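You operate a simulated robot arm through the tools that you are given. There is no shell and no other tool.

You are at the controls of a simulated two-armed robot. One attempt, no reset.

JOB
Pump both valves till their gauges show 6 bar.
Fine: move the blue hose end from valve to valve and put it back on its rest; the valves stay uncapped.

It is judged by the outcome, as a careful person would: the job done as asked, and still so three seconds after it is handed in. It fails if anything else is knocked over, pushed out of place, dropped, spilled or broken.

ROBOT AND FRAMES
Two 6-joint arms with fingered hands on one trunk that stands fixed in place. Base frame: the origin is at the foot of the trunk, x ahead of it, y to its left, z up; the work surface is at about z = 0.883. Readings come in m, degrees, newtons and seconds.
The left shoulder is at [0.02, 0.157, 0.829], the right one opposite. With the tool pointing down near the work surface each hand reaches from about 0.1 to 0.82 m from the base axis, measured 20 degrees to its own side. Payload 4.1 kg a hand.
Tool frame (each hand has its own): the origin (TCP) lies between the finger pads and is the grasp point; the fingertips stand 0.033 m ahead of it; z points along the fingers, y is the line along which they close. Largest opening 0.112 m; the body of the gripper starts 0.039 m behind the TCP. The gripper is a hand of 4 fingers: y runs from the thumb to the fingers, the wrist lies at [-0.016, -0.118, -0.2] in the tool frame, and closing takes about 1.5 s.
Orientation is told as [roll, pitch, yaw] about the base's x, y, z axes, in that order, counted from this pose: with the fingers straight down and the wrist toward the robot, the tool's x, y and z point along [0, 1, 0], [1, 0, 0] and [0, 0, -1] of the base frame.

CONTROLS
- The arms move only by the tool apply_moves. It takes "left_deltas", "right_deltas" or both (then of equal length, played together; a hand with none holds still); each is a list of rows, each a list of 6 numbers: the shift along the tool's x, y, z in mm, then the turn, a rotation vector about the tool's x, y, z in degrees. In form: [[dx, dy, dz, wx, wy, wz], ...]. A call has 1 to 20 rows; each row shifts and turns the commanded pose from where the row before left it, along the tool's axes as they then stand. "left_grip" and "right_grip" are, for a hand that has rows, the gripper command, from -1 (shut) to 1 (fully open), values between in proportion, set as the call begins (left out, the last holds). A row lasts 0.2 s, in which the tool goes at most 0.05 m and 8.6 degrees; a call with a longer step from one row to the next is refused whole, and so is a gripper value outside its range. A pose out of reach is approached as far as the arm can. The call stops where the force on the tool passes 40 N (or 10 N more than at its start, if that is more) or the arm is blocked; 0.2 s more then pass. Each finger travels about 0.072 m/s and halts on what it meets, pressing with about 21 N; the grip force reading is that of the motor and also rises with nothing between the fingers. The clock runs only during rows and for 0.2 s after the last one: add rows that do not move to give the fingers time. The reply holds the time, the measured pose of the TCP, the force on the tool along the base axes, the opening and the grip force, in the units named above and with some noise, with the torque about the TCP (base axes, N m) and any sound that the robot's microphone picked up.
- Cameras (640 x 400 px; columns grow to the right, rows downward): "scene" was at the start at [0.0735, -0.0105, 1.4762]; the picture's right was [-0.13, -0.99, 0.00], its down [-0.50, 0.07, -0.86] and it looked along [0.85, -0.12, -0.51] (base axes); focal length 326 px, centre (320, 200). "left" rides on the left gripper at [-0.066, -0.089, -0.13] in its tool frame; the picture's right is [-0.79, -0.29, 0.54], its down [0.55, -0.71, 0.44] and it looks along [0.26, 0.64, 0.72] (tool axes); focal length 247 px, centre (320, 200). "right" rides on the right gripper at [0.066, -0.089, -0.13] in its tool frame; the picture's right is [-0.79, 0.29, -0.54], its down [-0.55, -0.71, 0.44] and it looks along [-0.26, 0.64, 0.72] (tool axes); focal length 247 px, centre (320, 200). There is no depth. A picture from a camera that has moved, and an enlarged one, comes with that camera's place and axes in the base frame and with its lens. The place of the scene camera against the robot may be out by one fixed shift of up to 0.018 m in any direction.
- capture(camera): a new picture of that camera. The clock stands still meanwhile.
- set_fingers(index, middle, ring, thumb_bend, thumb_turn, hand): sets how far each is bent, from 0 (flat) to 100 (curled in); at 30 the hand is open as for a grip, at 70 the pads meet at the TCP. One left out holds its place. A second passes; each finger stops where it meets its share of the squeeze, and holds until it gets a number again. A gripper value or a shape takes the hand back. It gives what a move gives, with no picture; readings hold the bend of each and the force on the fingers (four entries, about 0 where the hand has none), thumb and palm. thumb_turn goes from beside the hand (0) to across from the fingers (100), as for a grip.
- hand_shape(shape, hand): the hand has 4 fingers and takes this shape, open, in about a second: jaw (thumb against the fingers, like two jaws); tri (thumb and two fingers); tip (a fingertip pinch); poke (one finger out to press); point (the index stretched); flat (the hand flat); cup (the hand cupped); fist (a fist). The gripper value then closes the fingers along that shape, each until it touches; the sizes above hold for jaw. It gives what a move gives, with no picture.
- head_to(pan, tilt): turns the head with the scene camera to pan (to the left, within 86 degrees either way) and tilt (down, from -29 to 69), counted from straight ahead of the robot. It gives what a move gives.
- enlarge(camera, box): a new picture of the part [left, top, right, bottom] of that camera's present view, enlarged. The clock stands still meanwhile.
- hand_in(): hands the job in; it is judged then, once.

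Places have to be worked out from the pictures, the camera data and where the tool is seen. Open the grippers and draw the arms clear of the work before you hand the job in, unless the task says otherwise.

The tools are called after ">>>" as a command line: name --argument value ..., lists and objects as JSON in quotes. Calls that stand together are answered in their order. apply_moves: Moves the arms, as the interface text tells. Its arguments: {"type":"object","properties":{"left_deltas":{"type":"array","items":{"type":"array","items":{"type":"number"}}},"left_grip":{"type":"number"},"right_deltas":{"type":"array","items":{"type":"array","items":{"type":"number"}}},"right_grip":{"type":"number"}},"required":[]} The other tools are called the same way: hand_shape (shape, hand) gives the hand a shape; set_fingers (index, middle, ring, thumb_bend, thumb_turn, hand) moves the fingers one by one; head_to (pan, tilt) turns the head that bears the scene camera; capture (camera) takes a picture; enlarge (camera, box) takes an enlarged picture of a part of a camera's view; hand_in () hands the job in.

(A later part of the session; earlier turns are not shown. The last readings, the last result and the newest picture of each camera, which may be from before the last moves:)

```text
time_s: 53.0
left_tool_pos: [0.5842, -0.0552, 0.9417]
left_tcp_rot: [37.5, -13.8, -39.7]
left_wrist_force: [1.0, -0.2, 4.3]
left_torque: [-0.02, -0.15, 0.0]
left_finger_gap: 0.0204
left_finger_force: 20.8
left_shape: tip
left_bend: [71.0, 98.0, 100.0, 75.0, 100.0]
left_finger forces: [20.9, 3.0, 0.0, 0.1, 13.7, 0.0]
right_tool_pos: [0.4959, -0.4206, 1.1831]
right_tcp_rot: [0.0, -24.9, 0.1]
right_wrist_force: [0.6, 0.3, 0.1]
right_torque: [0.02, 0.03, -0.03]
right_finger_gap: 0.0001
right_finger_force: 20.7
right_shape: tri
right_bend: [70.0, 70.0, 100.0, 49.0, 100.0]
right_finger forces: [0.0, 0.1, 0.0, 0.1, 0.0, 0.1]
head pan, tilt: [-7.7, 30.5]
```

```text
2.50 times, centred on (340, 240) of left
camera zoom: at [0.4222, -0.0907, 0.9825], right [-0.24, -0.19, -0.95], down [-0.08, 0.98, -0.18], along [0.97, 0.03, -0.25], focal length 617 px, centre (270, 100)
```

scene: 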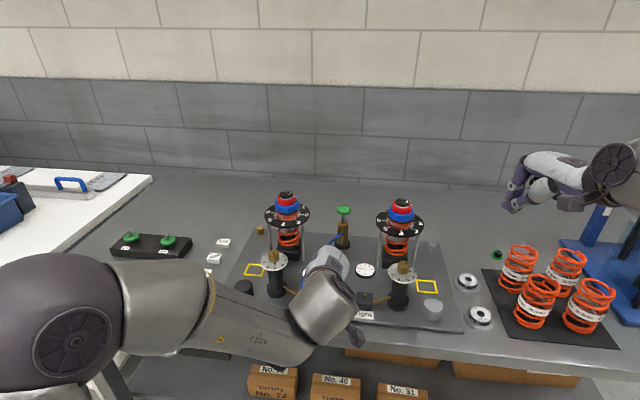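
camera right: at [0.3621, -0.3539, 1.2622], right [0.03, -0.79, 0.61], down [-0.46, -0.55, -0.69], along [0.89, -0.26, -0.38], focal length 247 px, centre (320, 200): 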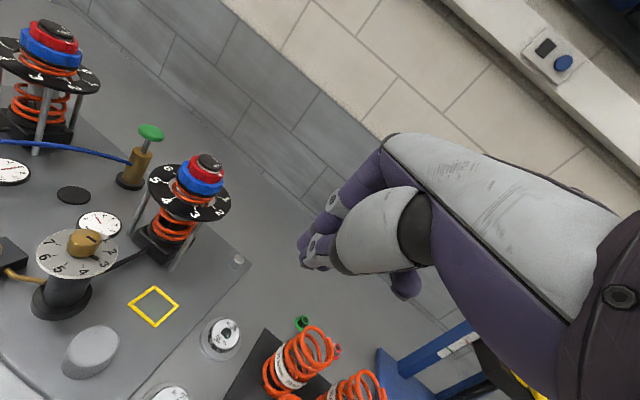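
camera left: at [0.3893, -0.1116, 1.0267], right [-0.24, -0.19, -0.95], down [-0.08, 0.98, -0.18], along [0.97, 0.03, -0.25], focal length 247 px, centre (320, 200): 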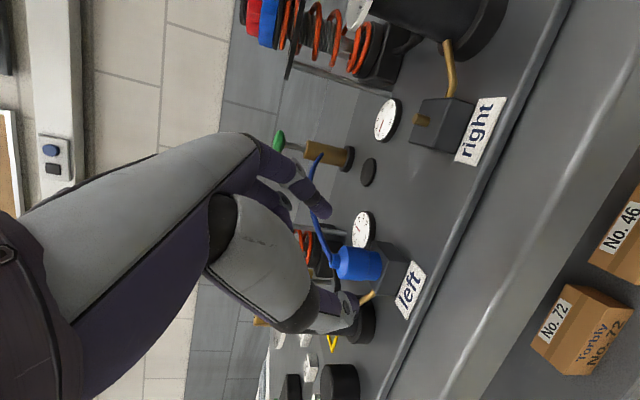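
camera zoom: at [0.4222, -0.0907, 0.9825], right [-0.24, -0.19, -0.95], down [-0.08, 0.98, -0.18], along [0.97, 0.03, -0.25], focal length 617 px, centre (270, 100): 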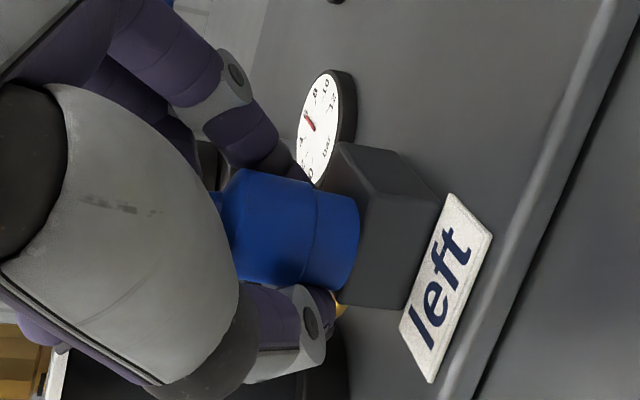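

Gripped (20.9 N / 13.7 N). I lift straight up 30 mm off the left valve.

>>> apply_moves --left_deltas '[[2.95, 1.18, -3.86, 0, 0, 0], [2.95, 1.18, -3.86, 0, 0, 0], [5.9, 2.37, -7.72, 0, 0, 0], [5.9, 2.37, -7.72, 0, 0, 0]]'

>>> enlarge --camera "left" --box '[220, 160, 480, 340]'

>>> capture --camera "scene"

>>> capture --camera "right"

```text
time_s: 54.0
left_tool_pos: [0.585, -0.0542, 0.9723]
left_tcp_rot: [37.3, -13.7, -39.7]
left_wrist_force: [-0.6, -0.2, -1.0]
left_torque: [-0.02, 0.0, 0.0]
left_finger_gap: 0.0199
left_finger_force: 20.7
left_shape: tip
left_bend: [71.0, 98.0, 100.0, 75.0, 100.0]
left_finger forces: [16.4, 4.1, 0.0, 0.1, 14.2, 0.0]
right_tool_pos: [0.4979, -0.42, 1.1827]
right_tcp_rot: [0.0, -24.9, 0.1]
right_wrist_force: [-1.3, 0.7, -0.6]
right_torque: [0.0, 0.0, 0.01]
right_finger_gap: 0.0002
right_finger_force: 21.0
right_shape: tri
right_bend: [70.0, 70.0, 100.0, 49.0, 100.0]
right_finger forces: [0.1, 0.1, 0.2, 0.0, 0.1, 0.0]
head pan, tilt: [-7.7, 30.5]
```

```text
2.22 times, centred on (350, 250) of left
camera zoom: at [0.4225, -0.0907, 1.0128], right [-0.24, -0.19, -0.95], down [-0.08, 0.98, -0.18], along [0.97, 0.03, -0.25], focal length 549 px, centre (253, 89)
```

zoom: 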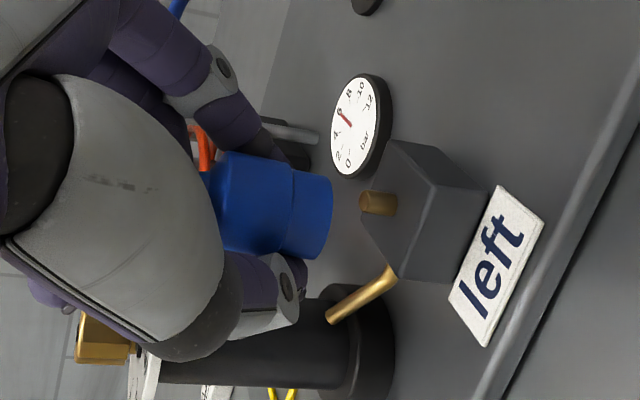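

```text
taken
```

scene: 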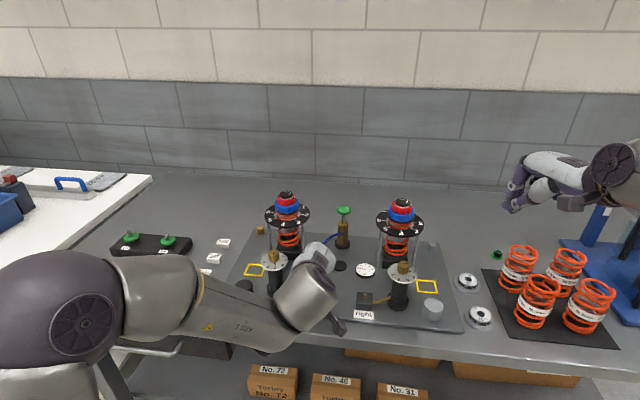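

```text
taken
camera right: at [0.3621, -0.3538, 1.2619], right [0.03, -0.79, 0.61], down [-0.46, -0.55, -0.69], along [0.89, -0.26, -0.38], focal length 247 px, centre (320, 200)
```

right: 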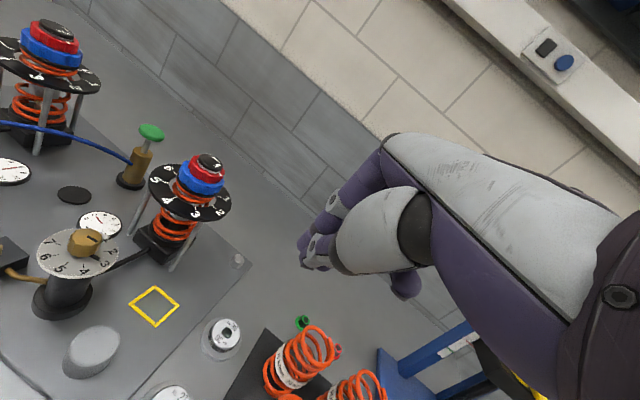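

The hose end is off the valve; I zoom in to see exactly where it sits in the pinch and re-read the left gauge.

>>> enlarge --camera "left" --box '[300, 190, 400, 270]'

>>> enlarge --camera "left" --box '[352, 200, 388, 236]'

>>> enlarge --camera "scene" --box '[270, 220, 390, 320]'

```text
5.00 times, centred on (350, 230) of left
camera zoom: at [0.4225, -0.0907, 1.0128], right [-0.24, -0.19, -0.95], down [-0.08, 0.98, -0.18], along [0.97, 0.03, -0.25], focal length 1235 px, centre (170, 50)
```

zoom: 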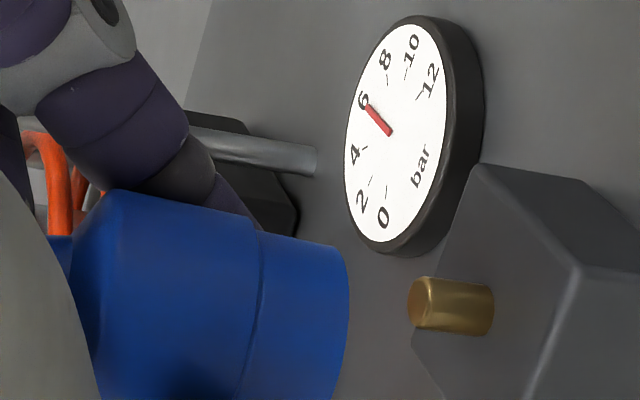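

```text
11.11 times, centred on (370, 218) of left
camera zoom: at [0.4225, -0.0907, 1.0128], right [-0.24, -0.19, -0.95], down [-0.08, 0.98, -0.18], along [0.97, 0.03, -0.25], focal length 2744 px, centre (-236, 0)
```

zoom: 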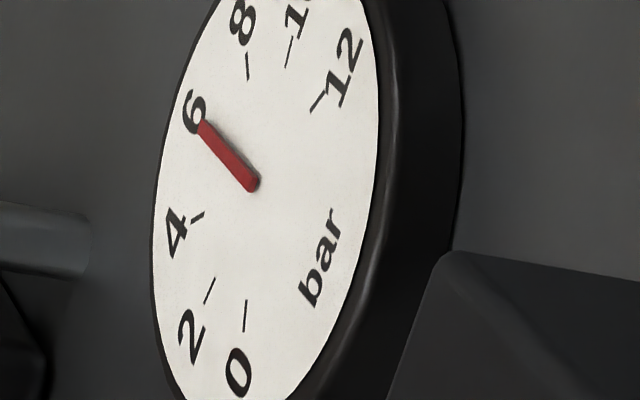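

```text
4.00 times, centred on (330, 270) of scene
camera zoom: at [0.0736, -0.0105, 1.4762], right [-0.13, -0.99, 0.0], down [-0.5, 0.07, -0.86], along [0.85, -0.12, -0.51], focal length 1304 px, centre (280, -80)
```

zoom: 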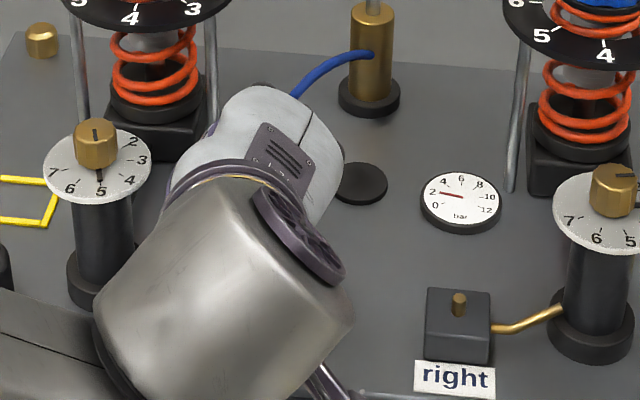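

The left gauge still shows 6. For the right valve I must keep the index clear of the right reservoir's dial, so I raise the hose end, move right, and yaw the hand back about -35° around the vertical.

>>> apply_moves --left_deltas '[[-15, 7.5, -18.2, 0, 0, 0], [-15, 7.5, -18.2, 0, 0, 0], [-15, 7.5, -18.2, 0, 0, 0], [-15, 7.5, -18.2, 0, 0, 0], [0, 0, 0, -4.13, -1.66, 5.4], [0, 0, 0, -4.13, -1.66, 5.4], [0, 0, 0, -4.13, -1.66, 5.4], [0, 0, 0, -4.13, -1.66, 5.4], [0, 0, 0, -4.13, -1.66, 5.4]]'

>>> capture --camera "left"

>>> capture --camera "scene"

```text
time_s: 56.0
left_tool_pos: [0.5407, -0.1609, 1.0178]
left_tcp_rot: [37.5, -12.3, -73.3]
left_wrist_force: [0.3, -0.8, -1.3]
left_torque: [0.0, -0.01, -0.01]
left_finger_gap: 0.0197
left_finger_force: 21.1
left_shape: tip
left_bend: [71.0, 98.0, 100.0, 75.0, 100.0]
left_finger forces: [16.3, 3.5, 0.0, 0.0, 13.9, 0.0]
left hand out of reach, approached as far as the arm can: row 9
right_tool_pos: [0.4966, -0.4201, 1.1839]
right_tcp_rot: [-0.1, -24.9, 0.1]
right_wrist_force: [0.4, -0.9, -0.4]
right_torque: [-0.01, 0.02, 0.01]
right_finger_gap: 0.0
right_finger_force: 20.8
right_shape: tri
right_bend: [70.0, 70.0, 100.0, 49.0, 100.0]
right_finger forces: [0.1, 0.1, 0.0, 0.0, 0.0, 0.0]
head pan, tilt: [-7.7, 30.5]
```

```text
taken
camera left: at [0.3859, -0.1013, 1.0609], right [-0.31, 0.0, -0.95], down [0.48, 0.86, -0.16], along [0.82, -0.5, -0.27], focal length 247 px, centre (320, 200)
```

left: 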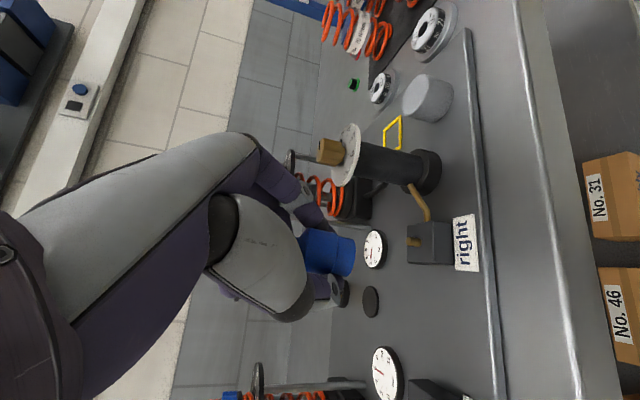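

```text
taken
```

scene: 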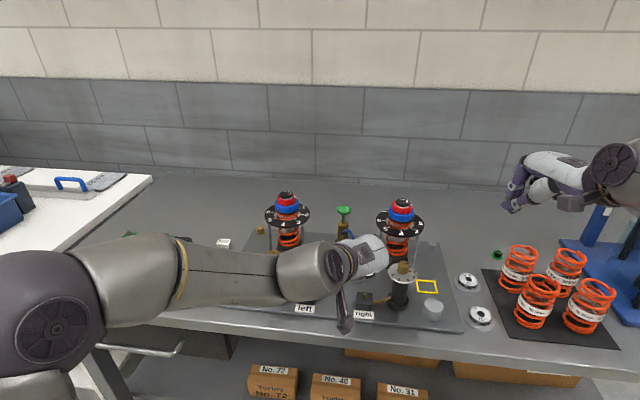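

The wrist is near its limit but holds the hose end above the right valve area. I zoom to measure its position and tilt relative to the right nub.

>>> enlarge --camera "left" --box '[280, 200, 440, 310]'

>>> enlarge --camera "scene" --box '[330, 220, 430, 320]'

```text
3.64 times, centred on (360, 255) of left
camera zoom: at [0.3859, -0.1013, 1.0609], right [-0.31, 0.0, -0.95], down [0.48, 0.86, -0.16], along [0.82, -0.5, -0.27], focal length 898 px, centre (174, 0)
```

zoom: 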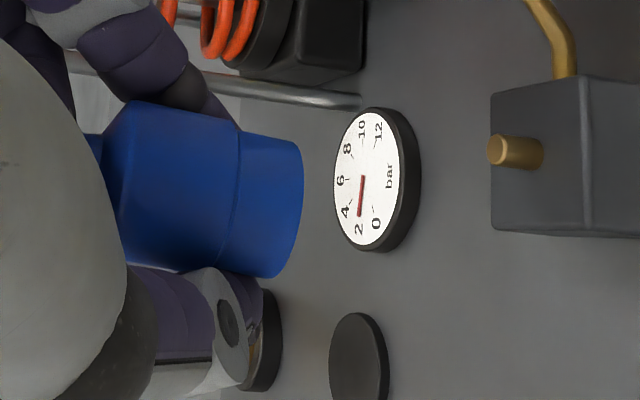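

```text
4.00 times, centred on (380, 270) of scene
camera zoom: at [0.0736, -0.0103, 1.4762], right [-0.13, -0.99, 0.0], down [-0.5, 0.07, -0.86], along [0.85, -0.12, -0.51], focal length 1304 px, centre (80, -80)
```

zoom: 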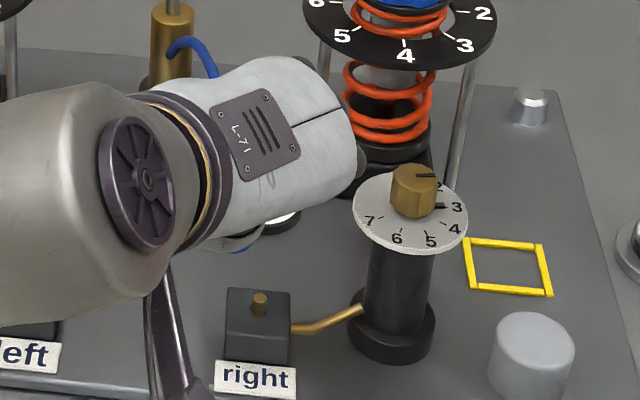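

Nub tip at about (0.558, -0.1795, 0.9215); hose bottom near (0.547, -0.156, 0.984) and leaning about 4–5°. I move toward hover above the nub and try a small tilt correction.

>>> apply_moves --left_deltas '[[-9.6, 4.6, 14.6, 0, 0, 0], [-9.6, 4.6, 14.6, 0, 0, 0], [0, 0, 0, -2.9, -1.1, -2.5]]'

>>> enlarge --camera "left" --box '[260, 160, 440, 320]'

>>> enlarge --camera "scene" --box '[330, 220, 430, 320]'

```text
time_s: 56.8
left_tool_pos: [0.5404, -0.2139, 1.0175]
left_tcp_rot: [36.2, -16.3, -73.2]
left_wrist_force: [0.1, 0.2, -1.5]
left_torque: [0.0, -0.02, -0.01]
left_finger_gap: 0.0199
left_finger_force: 21.0
left_shape: tip
left_bend: [71.0, 98.0, 100.0, 75.0, 100.0]
left_finger forces: [16.3, 3.8, 0.0, 0.0, 13.9, 0.0]
left hand out of reach, approached as far as the arm can: row 1, 2, 3
right_tool_pos: [0.4981, -0.4202, 1.1827]
right_tcp_rot: [0.0, -24.9, 0.1]
right_wrist_force: [-0.1, 0.6, -0.1]
right_torque: [0.0, 0.04, -0.04]
right_finger_gap: 0.0003
right_finger_force: 20.4
right_shape: tri
right_bend: [70.0, 70.0, 100.0, 49.0, 100.0]
right_finger forces: [0.1, 0.1, 0.0, 0.1, 0.0, 0.1]
head pan, tilt: [-7.7, 30.5]
```

```text
2.50 times, centred on (350, 240) of left
camera zoom: at [0.3851, -0.1519, 1.0555], right [-0.31, -0.07, -0.95], down [0.48, 0.85, -0.22], along [0.82, -0.52, -0.23], focal length 617 px, centre (245, 100)
```

zoom: 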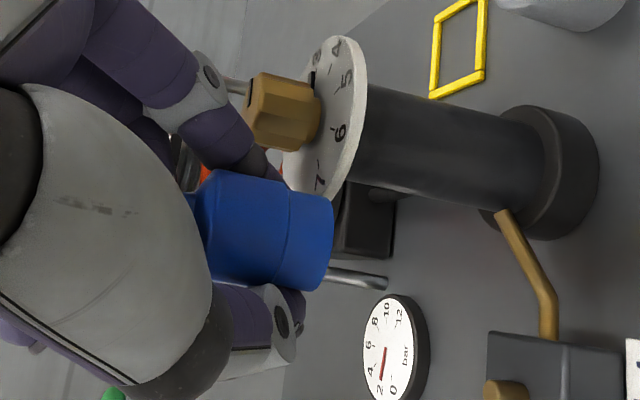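

```text
4.00 times, centred on (380, 270) of scene
camera zoom: at [0.0736, -0.0103, 1.4762], right [-0.13, -0.99, 0.0], down [-0.5, 0.07, -0.86], along [0.85, -0.12, -0.51], focal length 1304 px, centre (80, -80)
```

zoom: 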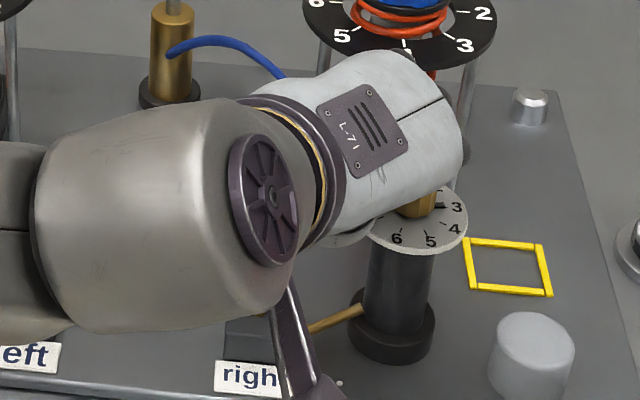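

The arm slid sideways along its limit and the index is now close above the right reservoir knob, without contact. I first go up and left, away from it.

>>> apply_moves --left_deltas '[[6.2, 1.2, -8.6, 0, 0, 0], [12.4, -5, -12, 0, 0, 0]]'

>>> enlarge --camera "left" --box '[220, 120, 480, 340]'

```text
time_s: 57.4
left_tool_pos: [0.5378, -0.2089, 1.0484]
left_tcp_rot: [36.2, -17.2, -74.1]
left_wrist_force: [0.3, -0.3, -0.8]
left_torque: [0.01, -0.02, 0.0]
left_finger_gap: 0.0197
left_finger_force: 21.2
left_shape: tip
left_bend: [71.0, 98.0, 100.0, 75.0, 100.0]
left_finger forces: [16.3, 3.8, 0.1, 0.1, 13.9, 0.0]
left hand out of reach, approached as far as the arm can: row 1
right_tool_pos: [0.4966, -0.4199, 1.1824]
right_tcp_rot: [0.1, -25.0, 0.1]
right_wrist_force: [0.0, 1.1, -0.7]
right_torque: [-0.03, -0.01, 0.0]
right_finger_gap: 0.0
right_finger_force: 21.4
right_shape: tri
right_bend: [70.0, 70.0, 100.0, 49.0, 100.0]
right_finger forces: [0.1, 0.1, 0.0, 0.1, 0.1, 0.0]
head pan, tilt: [-7.7, 30.5]
```

```text
1.82 times, centred on (350, 230) of left
camera zoom: at [0.383, -0.1439, 1.0855], right [-0.31, -0.08, -0.95], down [0.49, 0.84, -0.23], along [0.81, -0.54, -0.22], focal length 449 px, centre (266, 146)
```

zoom: 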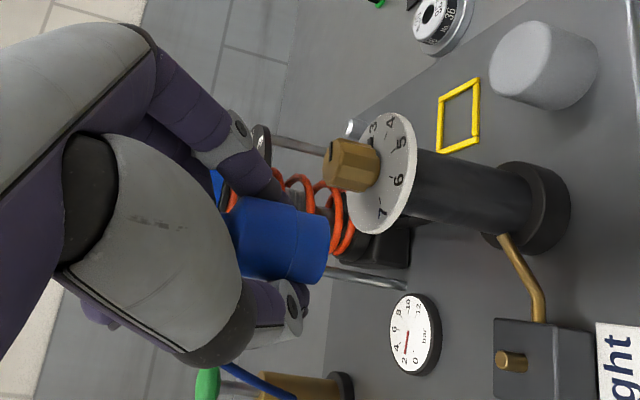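

Clear of the reservoir now. The left hand cannot reach the right valve well in this orientation, so my plan is: left hand puts the hose end back on its rest, then the right hand (mirrored pose) takes it to the right valve. First I yaw the left hand back to about -40°.

>>> apply_moves --left_deltas '[[0, 0, 0, 4.8, 2.51, -6.55], [0, 0, 0, 4.8, 2.51, -6.55], [0, 0, 0, 4.8, 2.51, -6.55], [0, 0, 0, 4.8, 2.51, -6.55], [0, 0, 0, 0, 0, 0]]'

>>> capture --camera "left"

>>> capture --camera "scene"

```text
time_s: 58.6
left_tool_pos: [0.5377, -0.209, 1.0473]
left_tcp_rot: [36.0, -17.4, -40.3]
left_wrist_force: [-0.5, 0.3, -1.2]
left_torque: [0.0, 0.0, 0.0]
left_finger_gap: 0.0198
left_finger_force: 20.7
left_shape: tip
left_bend: [71.0, 98.0, 100.0, 75.0, 100.0]
left_finger forces: [16.1, 3.5, 0.0, 0.0, 13.6, 0.1]
right_tool_pos: [0.4969, -0.4204, 1.1829]
right_tcp_rot: [0.0, -25.0, 0.1]
right_wrist_force: [0.4, -0.2, 0.1]
right_torque: [-0.01, -0.03, -0.01]
right_finger_gap: 0.0
right_finger_force: 20.7
right_shape: tri
right_bend: [70.0, 70.0, 100.0, 49.0, 100.0]
right_finger forces: [0.0, 0.0, 0.1, 0.0, 0.0, 0.0]
head pan, tilt: [-7.7, 30.5]
```

```text
taken
camera left: at [0.373, -0.2394, 1.0845], right [-0.21, -0.25, -0.95], down [-0.06, 0.97, -0.24], along [0.98, 0.0, -0.22], focal length 247 px, centre (320, 200)
```

left: 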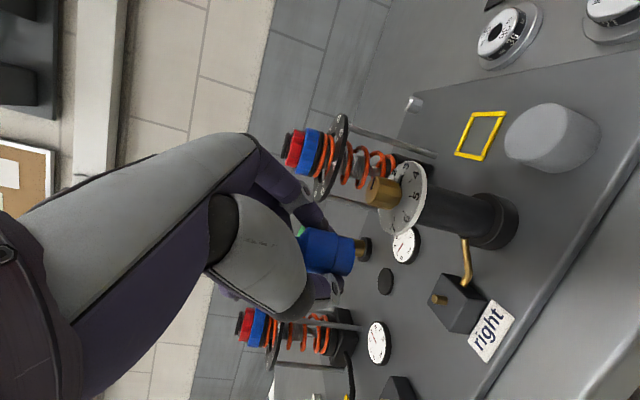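

```text
taken
```

scene: 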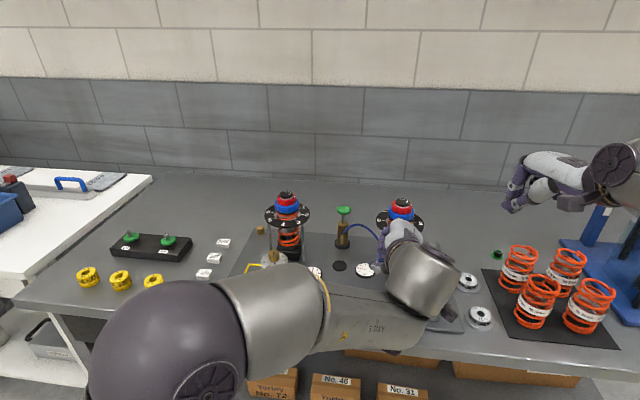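

Yaw is back at -40°. I zoom to check how upright the hose end is before heading for the rest.

>>> enlarge --camera "left" --box '[270, 200, 420, 310]'

>>> enlarge --camera "scene" --box '[300, 190, 460, 340]'

```text
3.64 times, centred on (345, 255) of left
camera zoom: at [0.373, -0.2394, 1.0845], right [-0.21, -0.25, -0.95], down [-0.06, 0.97, -0.24], along [0.98, 0.0, -0.22], focal length 898 px, centre (229, 0)
```

zoom: 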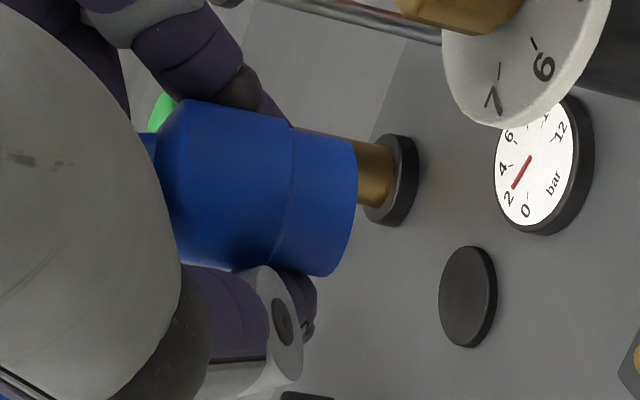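

```text
2.67 times, centred on (380, 265) of scene
camera zoom: at [0.0736, -0.0104, 1.4762], right [-0.13, -0.99, 0.0], down [-0.5, 0.07, -0.86], along [0.85, -0.12, -0.51], focal length 870 px, centre (160, 27)
```

zoom: 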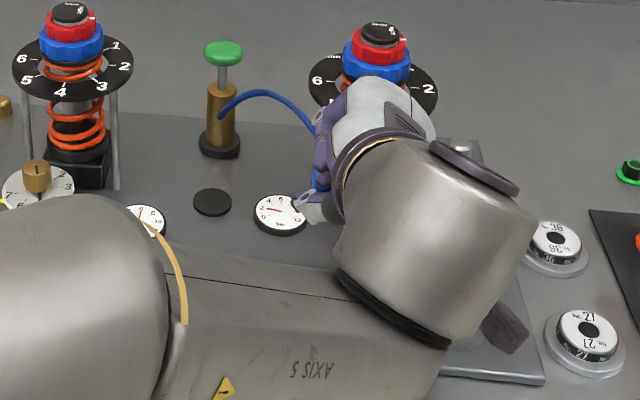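

The hose end is upright within about 2°. I carry it over to hover above its rest (rest centre about (0.687, -0.1485)).

>>> apply_moves --left_deltas '[[9.85, 8.73, 25.1, 0, 0, 0], [9.85, 8.73, 25.1, 0, 0, 0], [9.85, 8.73, 25.1, 0, 0, 0], [9.85, 8.73, 25.1, 0, 0, 0], [9.85, 8.73, 25.1, 0, 0, 0], [9.85, 8.73, 25.1, 0, 0, 0], [0, 0, 0, 0, 0, 0]]'

>>> capture --camera "left"

>>> enlarge --camera "left" --box '[270, 180, 450, 330]'

>>> enlarge --camera "scene" --box '[260, 190, 420, 340]'

```text
time_s: 60.2
left_tool_pos: [0.6843, -0.1526, 0.9805]
left_tcp_rot: [36.1, -17.6, -40.4]
left_wrist_force: [-0.2, 0.7, -0.7]
left_torque: [-0.03, -0.01, -0.01]
left_finger_gap: 0.0197
left_finger_force: 21.3
left_shape: tip
left_bend: [71.0, 98.0, 100.0, 75.0, 100.0]
left_finger forces: [16.1, 3.4, 0.0, 0.1, 13.6, 0.0]
right_tool_pos: [0.4971, -0.4203, 1.1835]
right_tcp_rot: [-0.1, -24.9, 0.1]
right_wrist_force: [-0.2, 0.5, 0.5]
right_torque: [0.01, -0.02, 0.0]
right_finger_gap: 0.0
right_finger_force: 21.2
right_shape: tri
right_bend: [70.0, 70.0, 100.0, 49.0, 100.0]
right_finger forces: [0.1, 0.1, 0.0, 0.1, 0.0, 0.0]
head pan, tilt: [-7.7, 30.5]
```

```text
taken
camera left: at [0.5198, -0.1842, 1.0164], right [-0.21, -0.24, -0.95], down [-0.05, 0.97, -0.24], along [0.98, 0.0, -0.22], focal length 247 px, centre (320, 200)
```

left: 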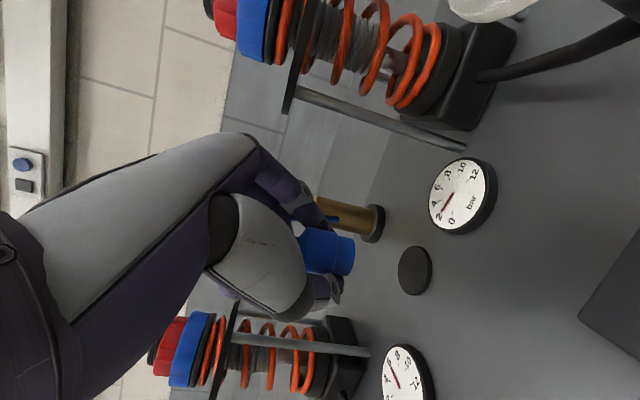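

```text
2.67 times, centred on (360, 255) of left
camera zoom: at [0.5198, -0.1842, 1.0164], right [-0.21, -0.24, -0.95], down [-0.05, 0.97, -0.24], along [0.98, 0.0, -0.22], focal length 659 px, centre (213, 53)
```

zoom: 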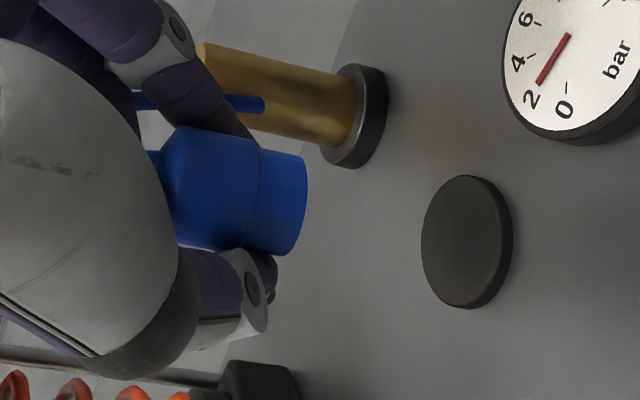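

```text
2.67 times, centred on (340, 265) of scene
camera zoom: at [0.0735, -0.0105, 1.4762], right [-0.13, -0.99, 0.0], down [-0.5, 0.07, -0.86], along [0.85, -0.12, -0.51], focal length 870 px, centre (267, 27)
```

zoom: 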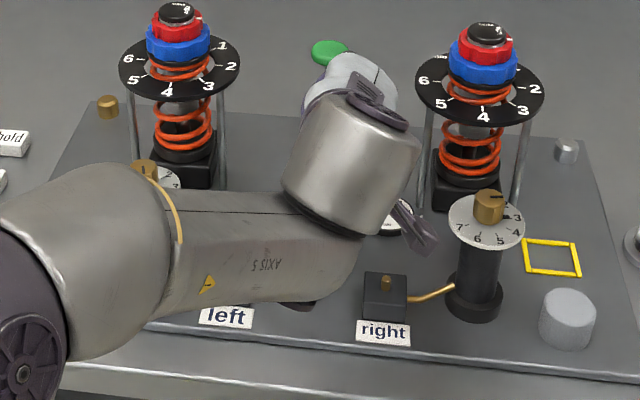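

The hose bottom is right above the rest centre by measurement. I lower it 44 mm.

>>> apply_moves --left_deltas '[[-6.17, -3.29, 8.49, 0, 0, 0], [-6.17, -3.29, 8.49, 0, 0, 0], [-6.17, -3.29, 8.49, 0, 0, 0], [-6.17, -3.29, 8.49, 0, 0, 0], [0, 0, 0, 0, 0, 0]]'

>>> enlarge --camera "left" --box '[270, 180, 450, 330]'

```text
time_s: 61.4
left_tool_pos: [0.6833, -0.1534, 0.9347]
left_tcp_rot: [36.0, -17.5, -40.3]
left_wrist_force: [0.6, 0.4, -0.5]
left_torque: [0.01, 0.02, 0.0]
left_finger_gap: 0.0194
left_finger_force: 21.2
left_shape: tip
left_bend: [71.0, 98.0, 100.0, 75.0, 100.0]
left_finger forces: [16.1, 3.6, 0.0, 0.0, 13.6, 0.0]
right_tool_pos: [0.4971, -0.4188, 1.183]
right_tcp_rot: [0.0, -24.9, 0.0]
right_wrist_force: [0.4, 0.1, 0.5]
right_torque: [0.01, 0.01, 0.02]
right_finger_gap: 0.0003
right_finger_force: 21.0
right_shape: tri
right_bend: [70.0, 70.0, 100.0, 49.0, 100.0]
right_finger forces: [0.0, 0.1, 0.0, 0.1, 0.1, 0.0]
head pan, tilt: [-7.7, 30.5]
```

```text
2.67 times, centred on (360, 255) of left
camera zoom: at [0.5191, -0.1845, 0.9729], right [-0.21, -0.25, -0.95], down [-0.06, 0.97, -0.24], along [0.98, 0.0, -0.22], focal length 659 px, centre (213, 53)
```

zoom: 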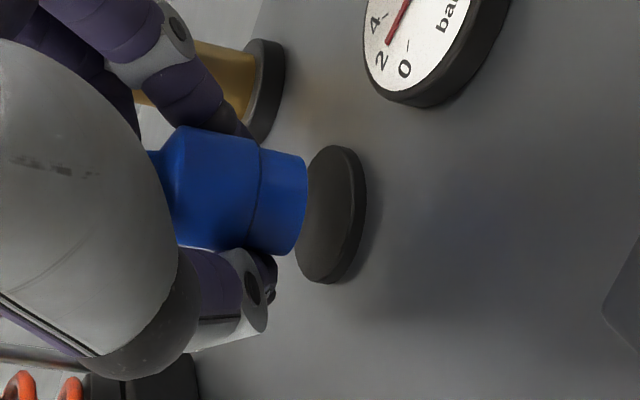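

It lines up with the disc. I lower the last millimetres gently until contact.

>>> apply_moves --left_deltas '[[-2.8, -1.5, 3.86, 0, 0, 0], [-1.12, -0.6, 1.54, 0, 0, 0], [0, 0, 0, 0, 0, 0]]'

>>> enlarge --camera "left" --box '[270, 180, 450, 330]'

```text
time_s: 62.2
left_tool_pos: [0.6848, -0.1536, 0.9286]
left_tcp_rot: [36.0, -17.5, -40.3]
left_wrist_force: [0.7, -0.3, -0.9]
left_torque: [-0.01, -0.01, 0.02]
left_finger_gap: 0.0197
left_finger_force: 21.0
left_shape: tip
left_bend: [71.0, 98.0, 100.0, 75.0, 100.0]
left_finger forces: [16.1, 3.7, 0.0, 0.0, 13.6, 0.1]
right_tool_pos: [0.4976, -0.4199, 1.1824]
right_tcp_rot: [0.0, -25.0, 0.1]
right_wrist_force: [0.5, -0.7, -0.6]
right_torque: [-0.02, -0.01, 0.0]
right_finger_gap: 0.0002
right_finger_force: 20.9
right_shape: tri
right_bend: [70.0, 70.0, 100.0, 49.0, 100.0]
right_finger forces: [0.1, 0.1, 0.1, 0.0, 0.0, 0.1]
head pan, tilt: [-7.7, 30.5]
```

```text
2.67 times, centred on (360, 255) of left
camera zoom: at [0.5194, -0.1844, 0.9659], right [-0.21, -0.25, -0.95], down [-0.06, 0.97, -0.24], along [0.98, 0.0, -0.22], focal length 659 px, centre (213, 53)
```

zoom: 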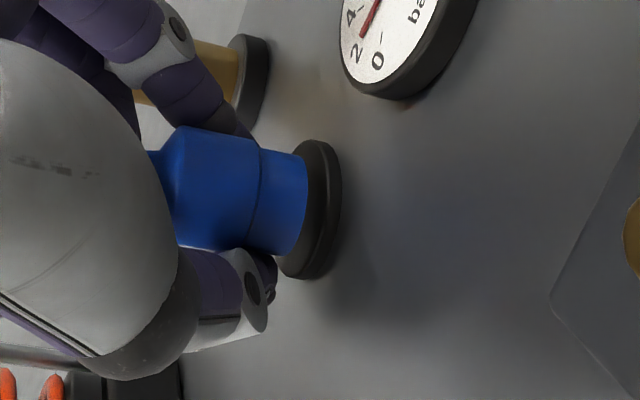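

No contact yet; I go down 2 mm more at a time.

>>> apply_moves --left_deltas '[[-1.12, -0.6, 1.54, 0, 0, 0], [0, 0, 0, 0, 0, 0]]'

>>> apply_moves --left_deltas '[[-0.84, -0.45, 1.16, 0, 0, 0], [0, 0, 0, 0, 0, 0]]'

>>> enlarge --camera "left" --box '[270, 180, 450, 330]'

```text
time_s: 62.8
left_tool_pos: [0.6847, -0.1538, 0.9273]
left_tcp_rot: [36.0, -17.5, -40.4]
left_wrist_force: [0.3, 0.7, -0.9]
left_torque: [-0.04, 0.0, 0.0]
left_finger_gap: 0.0194
left_finger_force: 21.0
left_shape: tip
left_bend: [71.0, 98.0, 100.0, 75.0, 100.0]
left_finger forces: [16.1, 3.7, 0.1, 0.1, 13.6, 0.0]
right_tool_pos: [0.4974, -0.4207, 1.1817]
right_tcp_rot: [0.1, -24.9, 0.1]
right_wrist_force: [0.0, -0.7, -0.7]
right_torque: [0.0, -0.01, -0.01]
right_finger_gap: 0.0
right_finger_force: 21.1
right_shape: tri
right_bend: [70.0, 70.0, 100.0, 49.0, 100.0]
right_finger forces: [0.1, 0.0, 0.0, 0.0, 0.0, 0.0]
head pan, tilt: [-7.7, 30.5]
```

```text
time_s: 63.4
left_tool_pos: [0.6831, -0.1534, 0.9253]
left_tcp_rot: [36.0, -17.4, -40.4]
left_wrist_force: [-0.1, 0.2, -1.5]
left_torque: [0.0, 0.0, 0.01]
left_finger_gap: 0.0198
left_finger_force: 21.0
left_shape: tip
left_bend: [71.0, 98.0, 100.0, 75.0, 100.0]
left_finger forces: [16.0, 3.7, 0.1, 0.1, 13.7, 0.1]
right_tool_pos: [0.4975, -0.4197, 1.1828]
right_tcp_rot: [0.0, -24.9, 0.1]
right_wrist_force: [0.9, -0.2, 0.1]
right_torque: [-0.02, 0.0, 0.0]
right_finger_gap: 0.0
right_finger_force: 20.9
right_shape: tri
right_bend: [70.0, 70.0, 100.0, 49.0, 100.0]
right_finger forces: [0.1, 0.0, 0.1, 0.1, 0.0, 0.0]
head pan, tilt: [-7.7, 30.5]
```

```text
2.67 times, centred on (360, 255) of left
camera zoom: at [0.5191, -0.1843, 0.9623], right [-0.21, -0.24, -0.95], down [-0.06, 0.97, -0.24], along [0.98, 0.0, -0.22], focal length 659 px, centre (213, 53)
```

zoom: 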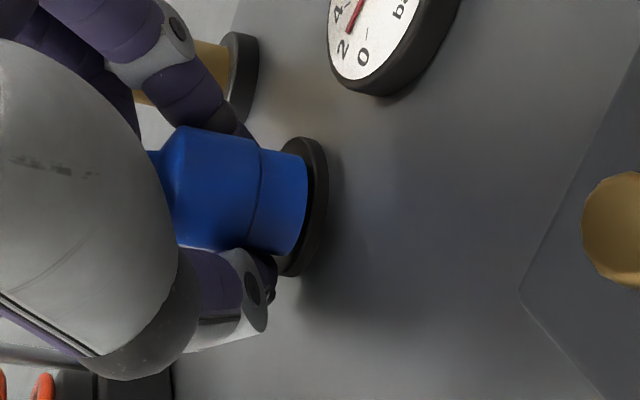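

Very close to contact and well centred. Another 1.5 mm, then 1 mm.

>>> apply_moves --left_deltas '[[-0.84, -0.45, 1.16, 0, 0, 0], [0, 0, 0, 0, 0, 0]]'

>>> apply_moves --left_deltas '[[-0.56, -0.3, 0.77, 0, 0, 0], [0, 0, 0, 0, 0, 0]]'

```text
time_s: 64.0
left_tool_pos: [0.6829, -0.153, 0.9246]
left_tcp_rot: [35.9, -17.4, -40.4]
left_wrist_force: [-0.8, 1.4, -1.3]
left_torque: [0.01, -0.03, 0.02]
left_finger_gap: 0.0197
left_finger_force: 21.4
left_shape: tip
left_bend: [71.0, 98.0, 100.0, 75.0, 100.0]
left_finger forces: [16.0, 3.7, 0.0, 0.0, 13.6, 0.1]
right_tool_pos: [0.4977, -0.4206, 1.1819]
right_tcp_rot: [0.0, -24.9, 0.1]
right_wrist_force: [0.1, -0.6, 0.6]
right_torque: [0.0, -0.01, 0.05]
right_finger_gap: 0.0001
right_finger_force: 20.3
right_shape: tri
right_bend: [70.0, 70.0, 100.0, 49.0, 100.0]
right_finger forces: [0.0, 0.1, 0.0, 0.1, 0.0, 0.0]
head pan, tilt: [-7.7, 30.5]
```

```text
time_s: 64.6
left_tool_pos: [0.6836, -0.1533, 0.9242]
left_tcp_rot: [36.2, -17.4, -40.5]
left_wrist_force: [-1.1, 0.1, 1.5]
left_torque: [-0.01, -0.03, 0.02]
left_finger_gap: 0.0198
left_finger_force: 20.8
left_shape: tip
left_bend: [71.0, 98.0, 100.0, 75.0, 100.0]
left_finger forces: [18.4, 3.8, 0.0, 0.1, 13.9, 0.1]
right_tool_pos: [0.4973, -0.419, 1.1834]
right_tcp_rot: [-0.1, -25.0, 0.1]
right_wrist_force: [-0.5, 0.2, -0.9]
right_torque: [0.0, -0.01, 0.02]
right_finger_gap: 0.0
right_finger_force: 21.0
right_shape: tri
right_bend: [70.0, 70.0, 100.0, 49.0, 100.0]
right_finger forces: [0.1, 0.0, 0.0, 0.0, 0.0, 0.0]
head pan, tilt: [-7.7, 30.5]
```

Contact has begun (index force rose, wrist force turned positive). I press 1 mm more and then open the pinch.

>>> apply_moves --left_deltas '[[-0.56, -0.3, 0.77, 0, 0, 0], [0, 0, 0, 0, 0, 0]]'

>>> apply_moves --left_deltas '[[0, 0, 0, 0, 0, 0], [0, 0, 0, 0, 0, 0], [0, 0, 0, 0, 0, 0], [0, 0, 0, 0, 0, 0]]' --left_grip 0.1

>>> enlarge --camera "left" --box '[250, 160, 450, 330]'

```text
time_s: 65.2
left_tool_pos: [0.6853, -0.1534, 0.9227]
left_tcp_rot: [36.1, -17.6, -40.3]
left_wrist_force: [-1.7, 0.6, 7.3]
left_torque: [-0.01, -0.07, 0.04]
left_finger_gap: 0.0194
left_finger_force: 21.0
left_shape: tip
left_bend: [71.0, 98.0, 100.0, 75.0, 100.0]
left_finger forces: [23.8, 4.1, 0.0, 0.0, 14.1, 0.1]
right_tool_pos: [0.4968, -0.4201, 1.1828]
right_tcp_rot: [-0.1, -24.8, 0.1]
right_wrist_force: [-0.7, 0.0, 0.0]
right_torque: [-0.01, 0.01, 0.02]
right_finger_gap: 0.0001
right_finger_force: 20.6
right_shape: tri
right_bend: [70.0, 70.0, 100.0, 49.0, 100.0]
right_finger forces: [0.1, 0.0, 0.0, 0.0, 0.0, 0.1]
head pan, tilt: [-7.7, 30.5]
```

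```text
time_s: 66.2
left_tool_pos: [0.6829, -0.1546, 0.9241]
left_tcp_rot: [36.0, -17.6, -40.4]
left_wrist_force: [0.2, -4.2, 14.8]
left_torque: [0.28, 0.03, -0.03]
left_finger_gap: 0.0552
left_finger_force: 0.1
left_shape: tip
left_bend: [75.0, 98.0, 99.0, 74.0, 100.0]
left_finger forces: [0.0, 1.7, 0.0, 0.0, 13.4, 0.0]
right_tool_pos: [0.4976, -0.4192, 1.183]
right_tcp_rot: [-0.1, -24.9, 0.2]
right_wrist_force: [-0.2, 0.1, -0.5]
right_torque: [0.01, 0.02, 0.01]
right_finger_gap: 0.0001
right_finger_force: 21.0
right_shape: tri
right_bend: [70.0, 70.0, 100.0, 49.0, 100.0]
right_finger forces: [0.0, 0.1, 0.0, 0.0, 0.1, 0.0]
head pan, tilt: [-7.7, 30.5]
```

```text
2.35 times, centred on (350, 245) of left
camera zoom: at [0.5188, -0.1849, 0.9601], right [-0.21, -0.25, -0.95], down [-0.05, 0.97, -0.24], along [0.98, 0.0, -0.22], focal length 581 px, centre (249, 94)
```

zoom: 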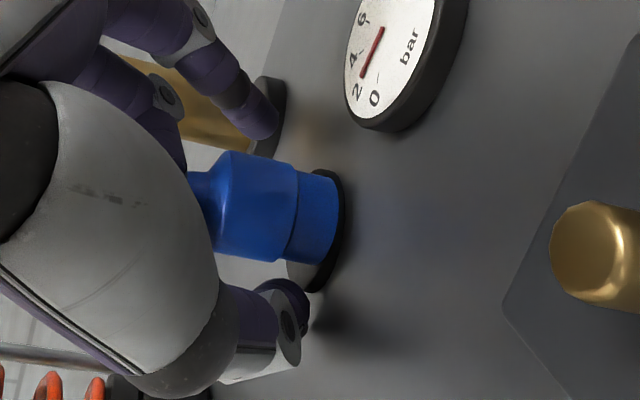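

The thumb tip is resting on the board after opening, so I raise the hand straight up a few millimetres first, then back out along the fingers.

>>> apply_moves --left_deltas '[[1.7, 0.9, -2.3, 0, 0, 0], [2.8, 1.5, -3.9, 0, 0, 0], [0, 0, -8, 0, 0, 0], [0, 0, -10, 0, 0, 0]]'

>>> enlarge --camera "left" --box '[250, 160, 450, 330]'

```text
time_s: 67.2
left_tool_pos: [0.6734, -0.1582, 0.9435]
left_tcp_rot: [36.0, -17.3, -40.4]
left_wrist_force: [-0.6, 0.4, -0.3]
left_torque: [0.01, -0.05, 0.02]
left_finger_gap: 0.0613
left_finger_force: 0.0
left_shape: tip
left_bend: [75.0, 97.0, 99.0, 68.0, 100.0]
left_finger forces: [0.0, 0.0, 0.0, 0.0, 0.0, 0.0]
right_tool_pos: [0.498, -0.4193, 1.1822]
right_tcp_rot: [0.0, -24.9, 0.2]
right_wrist_force: [0.4, 0.0, -0.6]
right_torque: [-0.02, 0.04, 0.01]
right_finger_gap: 0.0
right_finger_force: 20.9
right_shape: tri
right_bend: [70.0, 70.0, 100.0, 49.0, 100.0]
right_finger forces: [0.1, 0.1, 0.0, 0.0, 0.1, 0.0]
head pan, tilt: [-7.7, 30.5]
```

```text
2.35 times, centred on (350, 245) of left
camera zoom: at [0.5086, -0.1899, 0.9804], right [-0.21, -0.24, -0.95], down [-0.06, 0.97, -0.24], along [0.98, 0.0, -0.22], focal length 581 px, centre (249, 94)
```

zoom: 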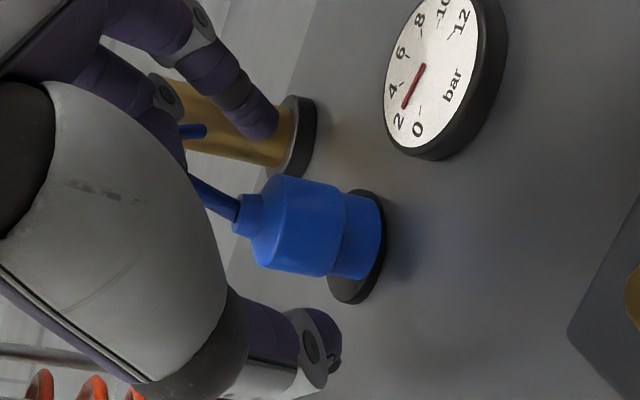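

The hose end stands on its rest. I withdraw the left hand back, up, and out to the left.

>>> apply_moves --left_deltas '[[0, 0, -20, 0, 0, 0], [0, 0, -20, 0, 0, 0], [0, 0, -20, 0, 0, 0], [0, 0, -20, 0, 0, 0], [13.5, 7.2, -18.5, 0, 0, 0], [13.5, 7.2, -18.5, 0, 0, 0], [13.5, 7.2, -18.5, 0, 0, 0], [13.5, 7.2, -18.5, 0, 0, 0], [13.5, 7.2, -18.5, 0, 0, 0], [16.4, -28.8, -2.5, 0, 0, 0], [16.4, -28.8, -2.5, 0, 0, 0], [16.4, -28.8, -2.5, 0, 0, 0], [16.4, -28.8, -2.5, 0, 0, 0], [16.4, -28.8, -2.5, 0, 0, 0], [16.4, -28.8, -2.5, 0, 0, 0], [16.4, -28.8, -2.5, 0, 0, 0], [16.4, -28.8, -2.5, 0, 0, 0]]'

>>> capture --camera "scene"

>>> enlarge --camera "scene" --box '[250, 190, 450, 330]'

>>> enlarge --camera "scene" --box '[298, 255, 380, 306]'

```text
time_s: 70.8
left_tool_pos: [0.5003, 0.0494, 1.1449]
left_tcp_rot: [36.0, -17.4, -40.4]
left_wrist_force: [0.3, -0.9, 0.3]
left_torque: [0.03, 0.01, 0.01]
left_finger_gap: 0.0614
left_finger_force: 0.0
left_shape: tip
left_bend: [75.0, 97.0, 99.0, 68.0, 100.0]
left_finger forces: [0.1, 0.0, 0.1, 0.1, 0.1, 0.1]
right_tool_pos: [0.4977, -0.421, 1.1824]
right_tcp_rot: [0.0, -24.8, 0.1]
right_wrist_force: [0.3, -1.5, 0.1]
right_torque: [0.05, -0.03, -0.01]
right_finger_gap: 0.0
right_finger_force: 20.7
right_shape: tri
right_bend: [70.0, 70.0, 100.0, 49.0, 100.0]
right_finger forces: [0.1, 0.1, 0.0, 0.0, 0.0, 0.0]
head pan, tilt: [-7.7, 30.5]
```

```text
taken
```

scene: 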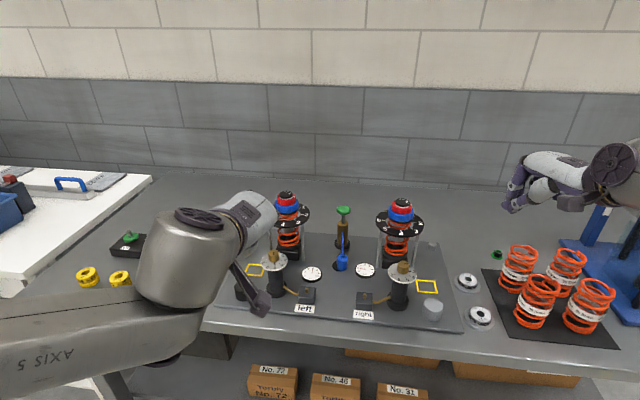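

```text
2.86 times, centred on (350, 260) of scene
camera zoom: at [0.0738, -0.0109, 1.4762], right [-0.13, -0.99, 0.0], down [-0.5, 0.07, -0.86], along [0.85, -0.12, -0.51], focal length 932 px, centre (234, 29)
```

zoom: 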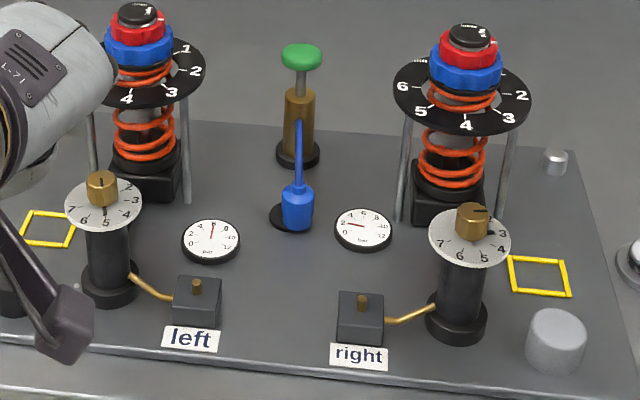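

```text
7.80 times, centred on (339, 280) of scene
camera zoom: at [0.0738, -0.0109, 1.4762], right [-0.13, -0.99, 0.0], down [-0.5, 0.07, -0.86], along [0.85, -0.12, -0.51], focal length 2545 px, centre (172, -428)
```

zoom: 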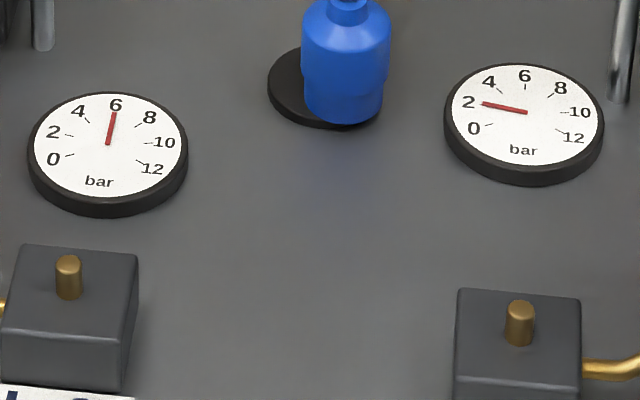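

Both gauges are readable: left about 5.95 bar, right about 2. The hose end stands on the rest, a little off-centre at about (0.679, -0.1535). I move the left arm to a neutral pose out to the left to make room for the right arm.

>>> apply_moves --left_deltas '[[0, 0, 0, 0, -7.2, 0], [0, 0, 0, 0, -7.2, 0], [0, 0, 0, 0, -7.2, 0], [0, 0, 0, 0, -7.2, 0], [0, 0, 0, 0, -7.2, 0], [0, 0, 0, 8.6, 0, 0], [0, 0, 0, 8.6, 0, 0], [0, 0, 0, 0, 0, -7], [0, 0, 0, 0, 0, -7], [0, 0, 0, 0, 0, -7], [0, 0, 0, 0, 0, -7], [27.3, -16, -10, 0, 0, 0], [27.3, -16, -10, 0, 0, 0], [27.3, -16, -10, 0, 0, 0], [27.3, -16, -10, 0, 0, 0], [27.3, -16, -10, 0, 0, 0]]'

>>> hand_shape --hand "right" --shape "tip"

>>> capture --camera "scene"

```text
time_s: 74.2
left_tool_pos: [0.4497, 0.1996, 1.1951]
left_tcp_rot: [0.0, -0.2, -12.3]
left_wrist_force: [0.3, 0.0, -1.0]
left_torque: [-0.01, 0.04, -0.01]
left_finger_gap: 0.0611
left_finger_force: 0.1
left_shape: tip
left_bend: [75.0, 97.0, 99.0, 68.0, 100.0]
left_finger forces: [0.0, 0.1, 0.1, 0.0, 0.0, 0.0]
right_tool_pos: [0.4982, -0.4203, 1.1832]
right_tcp_rot: [-0.1, -24.9, 0.0]
right_wrist_force: [0.7, -0.1, -0.8]
right_torque: [-0.01, 0.02, 0.01]
right_finger_gap: 0.0
right_finger_force: 21.3
right_shape: tri
right_bend: [70.0, 70.0, 100.0, 49.0, 100.0]
right_finger forces: [0.0, 0.0, 0.0, 0.0, 0.0, 0.0]
head pan, tilt: [-7.7, 30.5]
```

```text
time_s: 75.1
left_tool_pos: [0.4508, 0.1995, 1.1959]
left_tcp_rot: [-0.1, -0.2, -12.4]
left_wrist_force: [-0.1, 0.6, 0.1]
left_torque: [-0.03, -0.01, 0.01]
left_finger_gap: 0.0615
left_finger_force: 0.1
left_shape: tip
left_bend: [75.0, 97.0, 99.0, 68.0, 100.0]
left_finger forces: [0.0, 0.0, 0.0, 0.1, 0.0, 0.0]
right_tool_pos: [0.4969, -0.4202, 1.1836]
right_tcp_rot: [0.1, -24.9, 0.1]
right_wrist_force: [-0.6, -1.1, 0.7]
right_torque: [0.0, 0.01, 0.02]
right_finger_gap: 0.1115
right_finger_force: 0.1
right_shape: tip
right_bend: [31.0, 97.0, 99.0, 30.0, 98.0]
right_finger forces: [0.0, 0.0, 0.0, 0.1, 0.0, 0.0]
head pan, tilt: [-7.7, 30.5]
```

```text
taken
```

scene: 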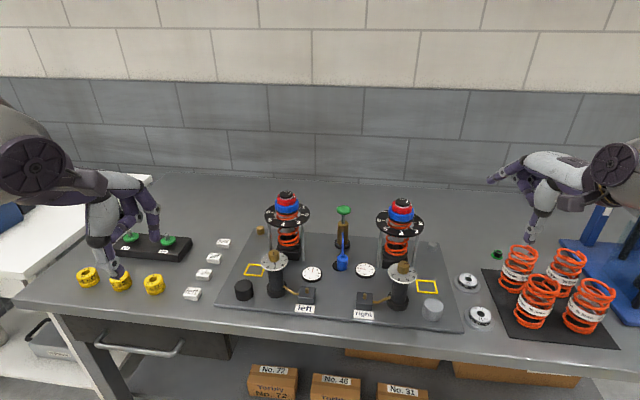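

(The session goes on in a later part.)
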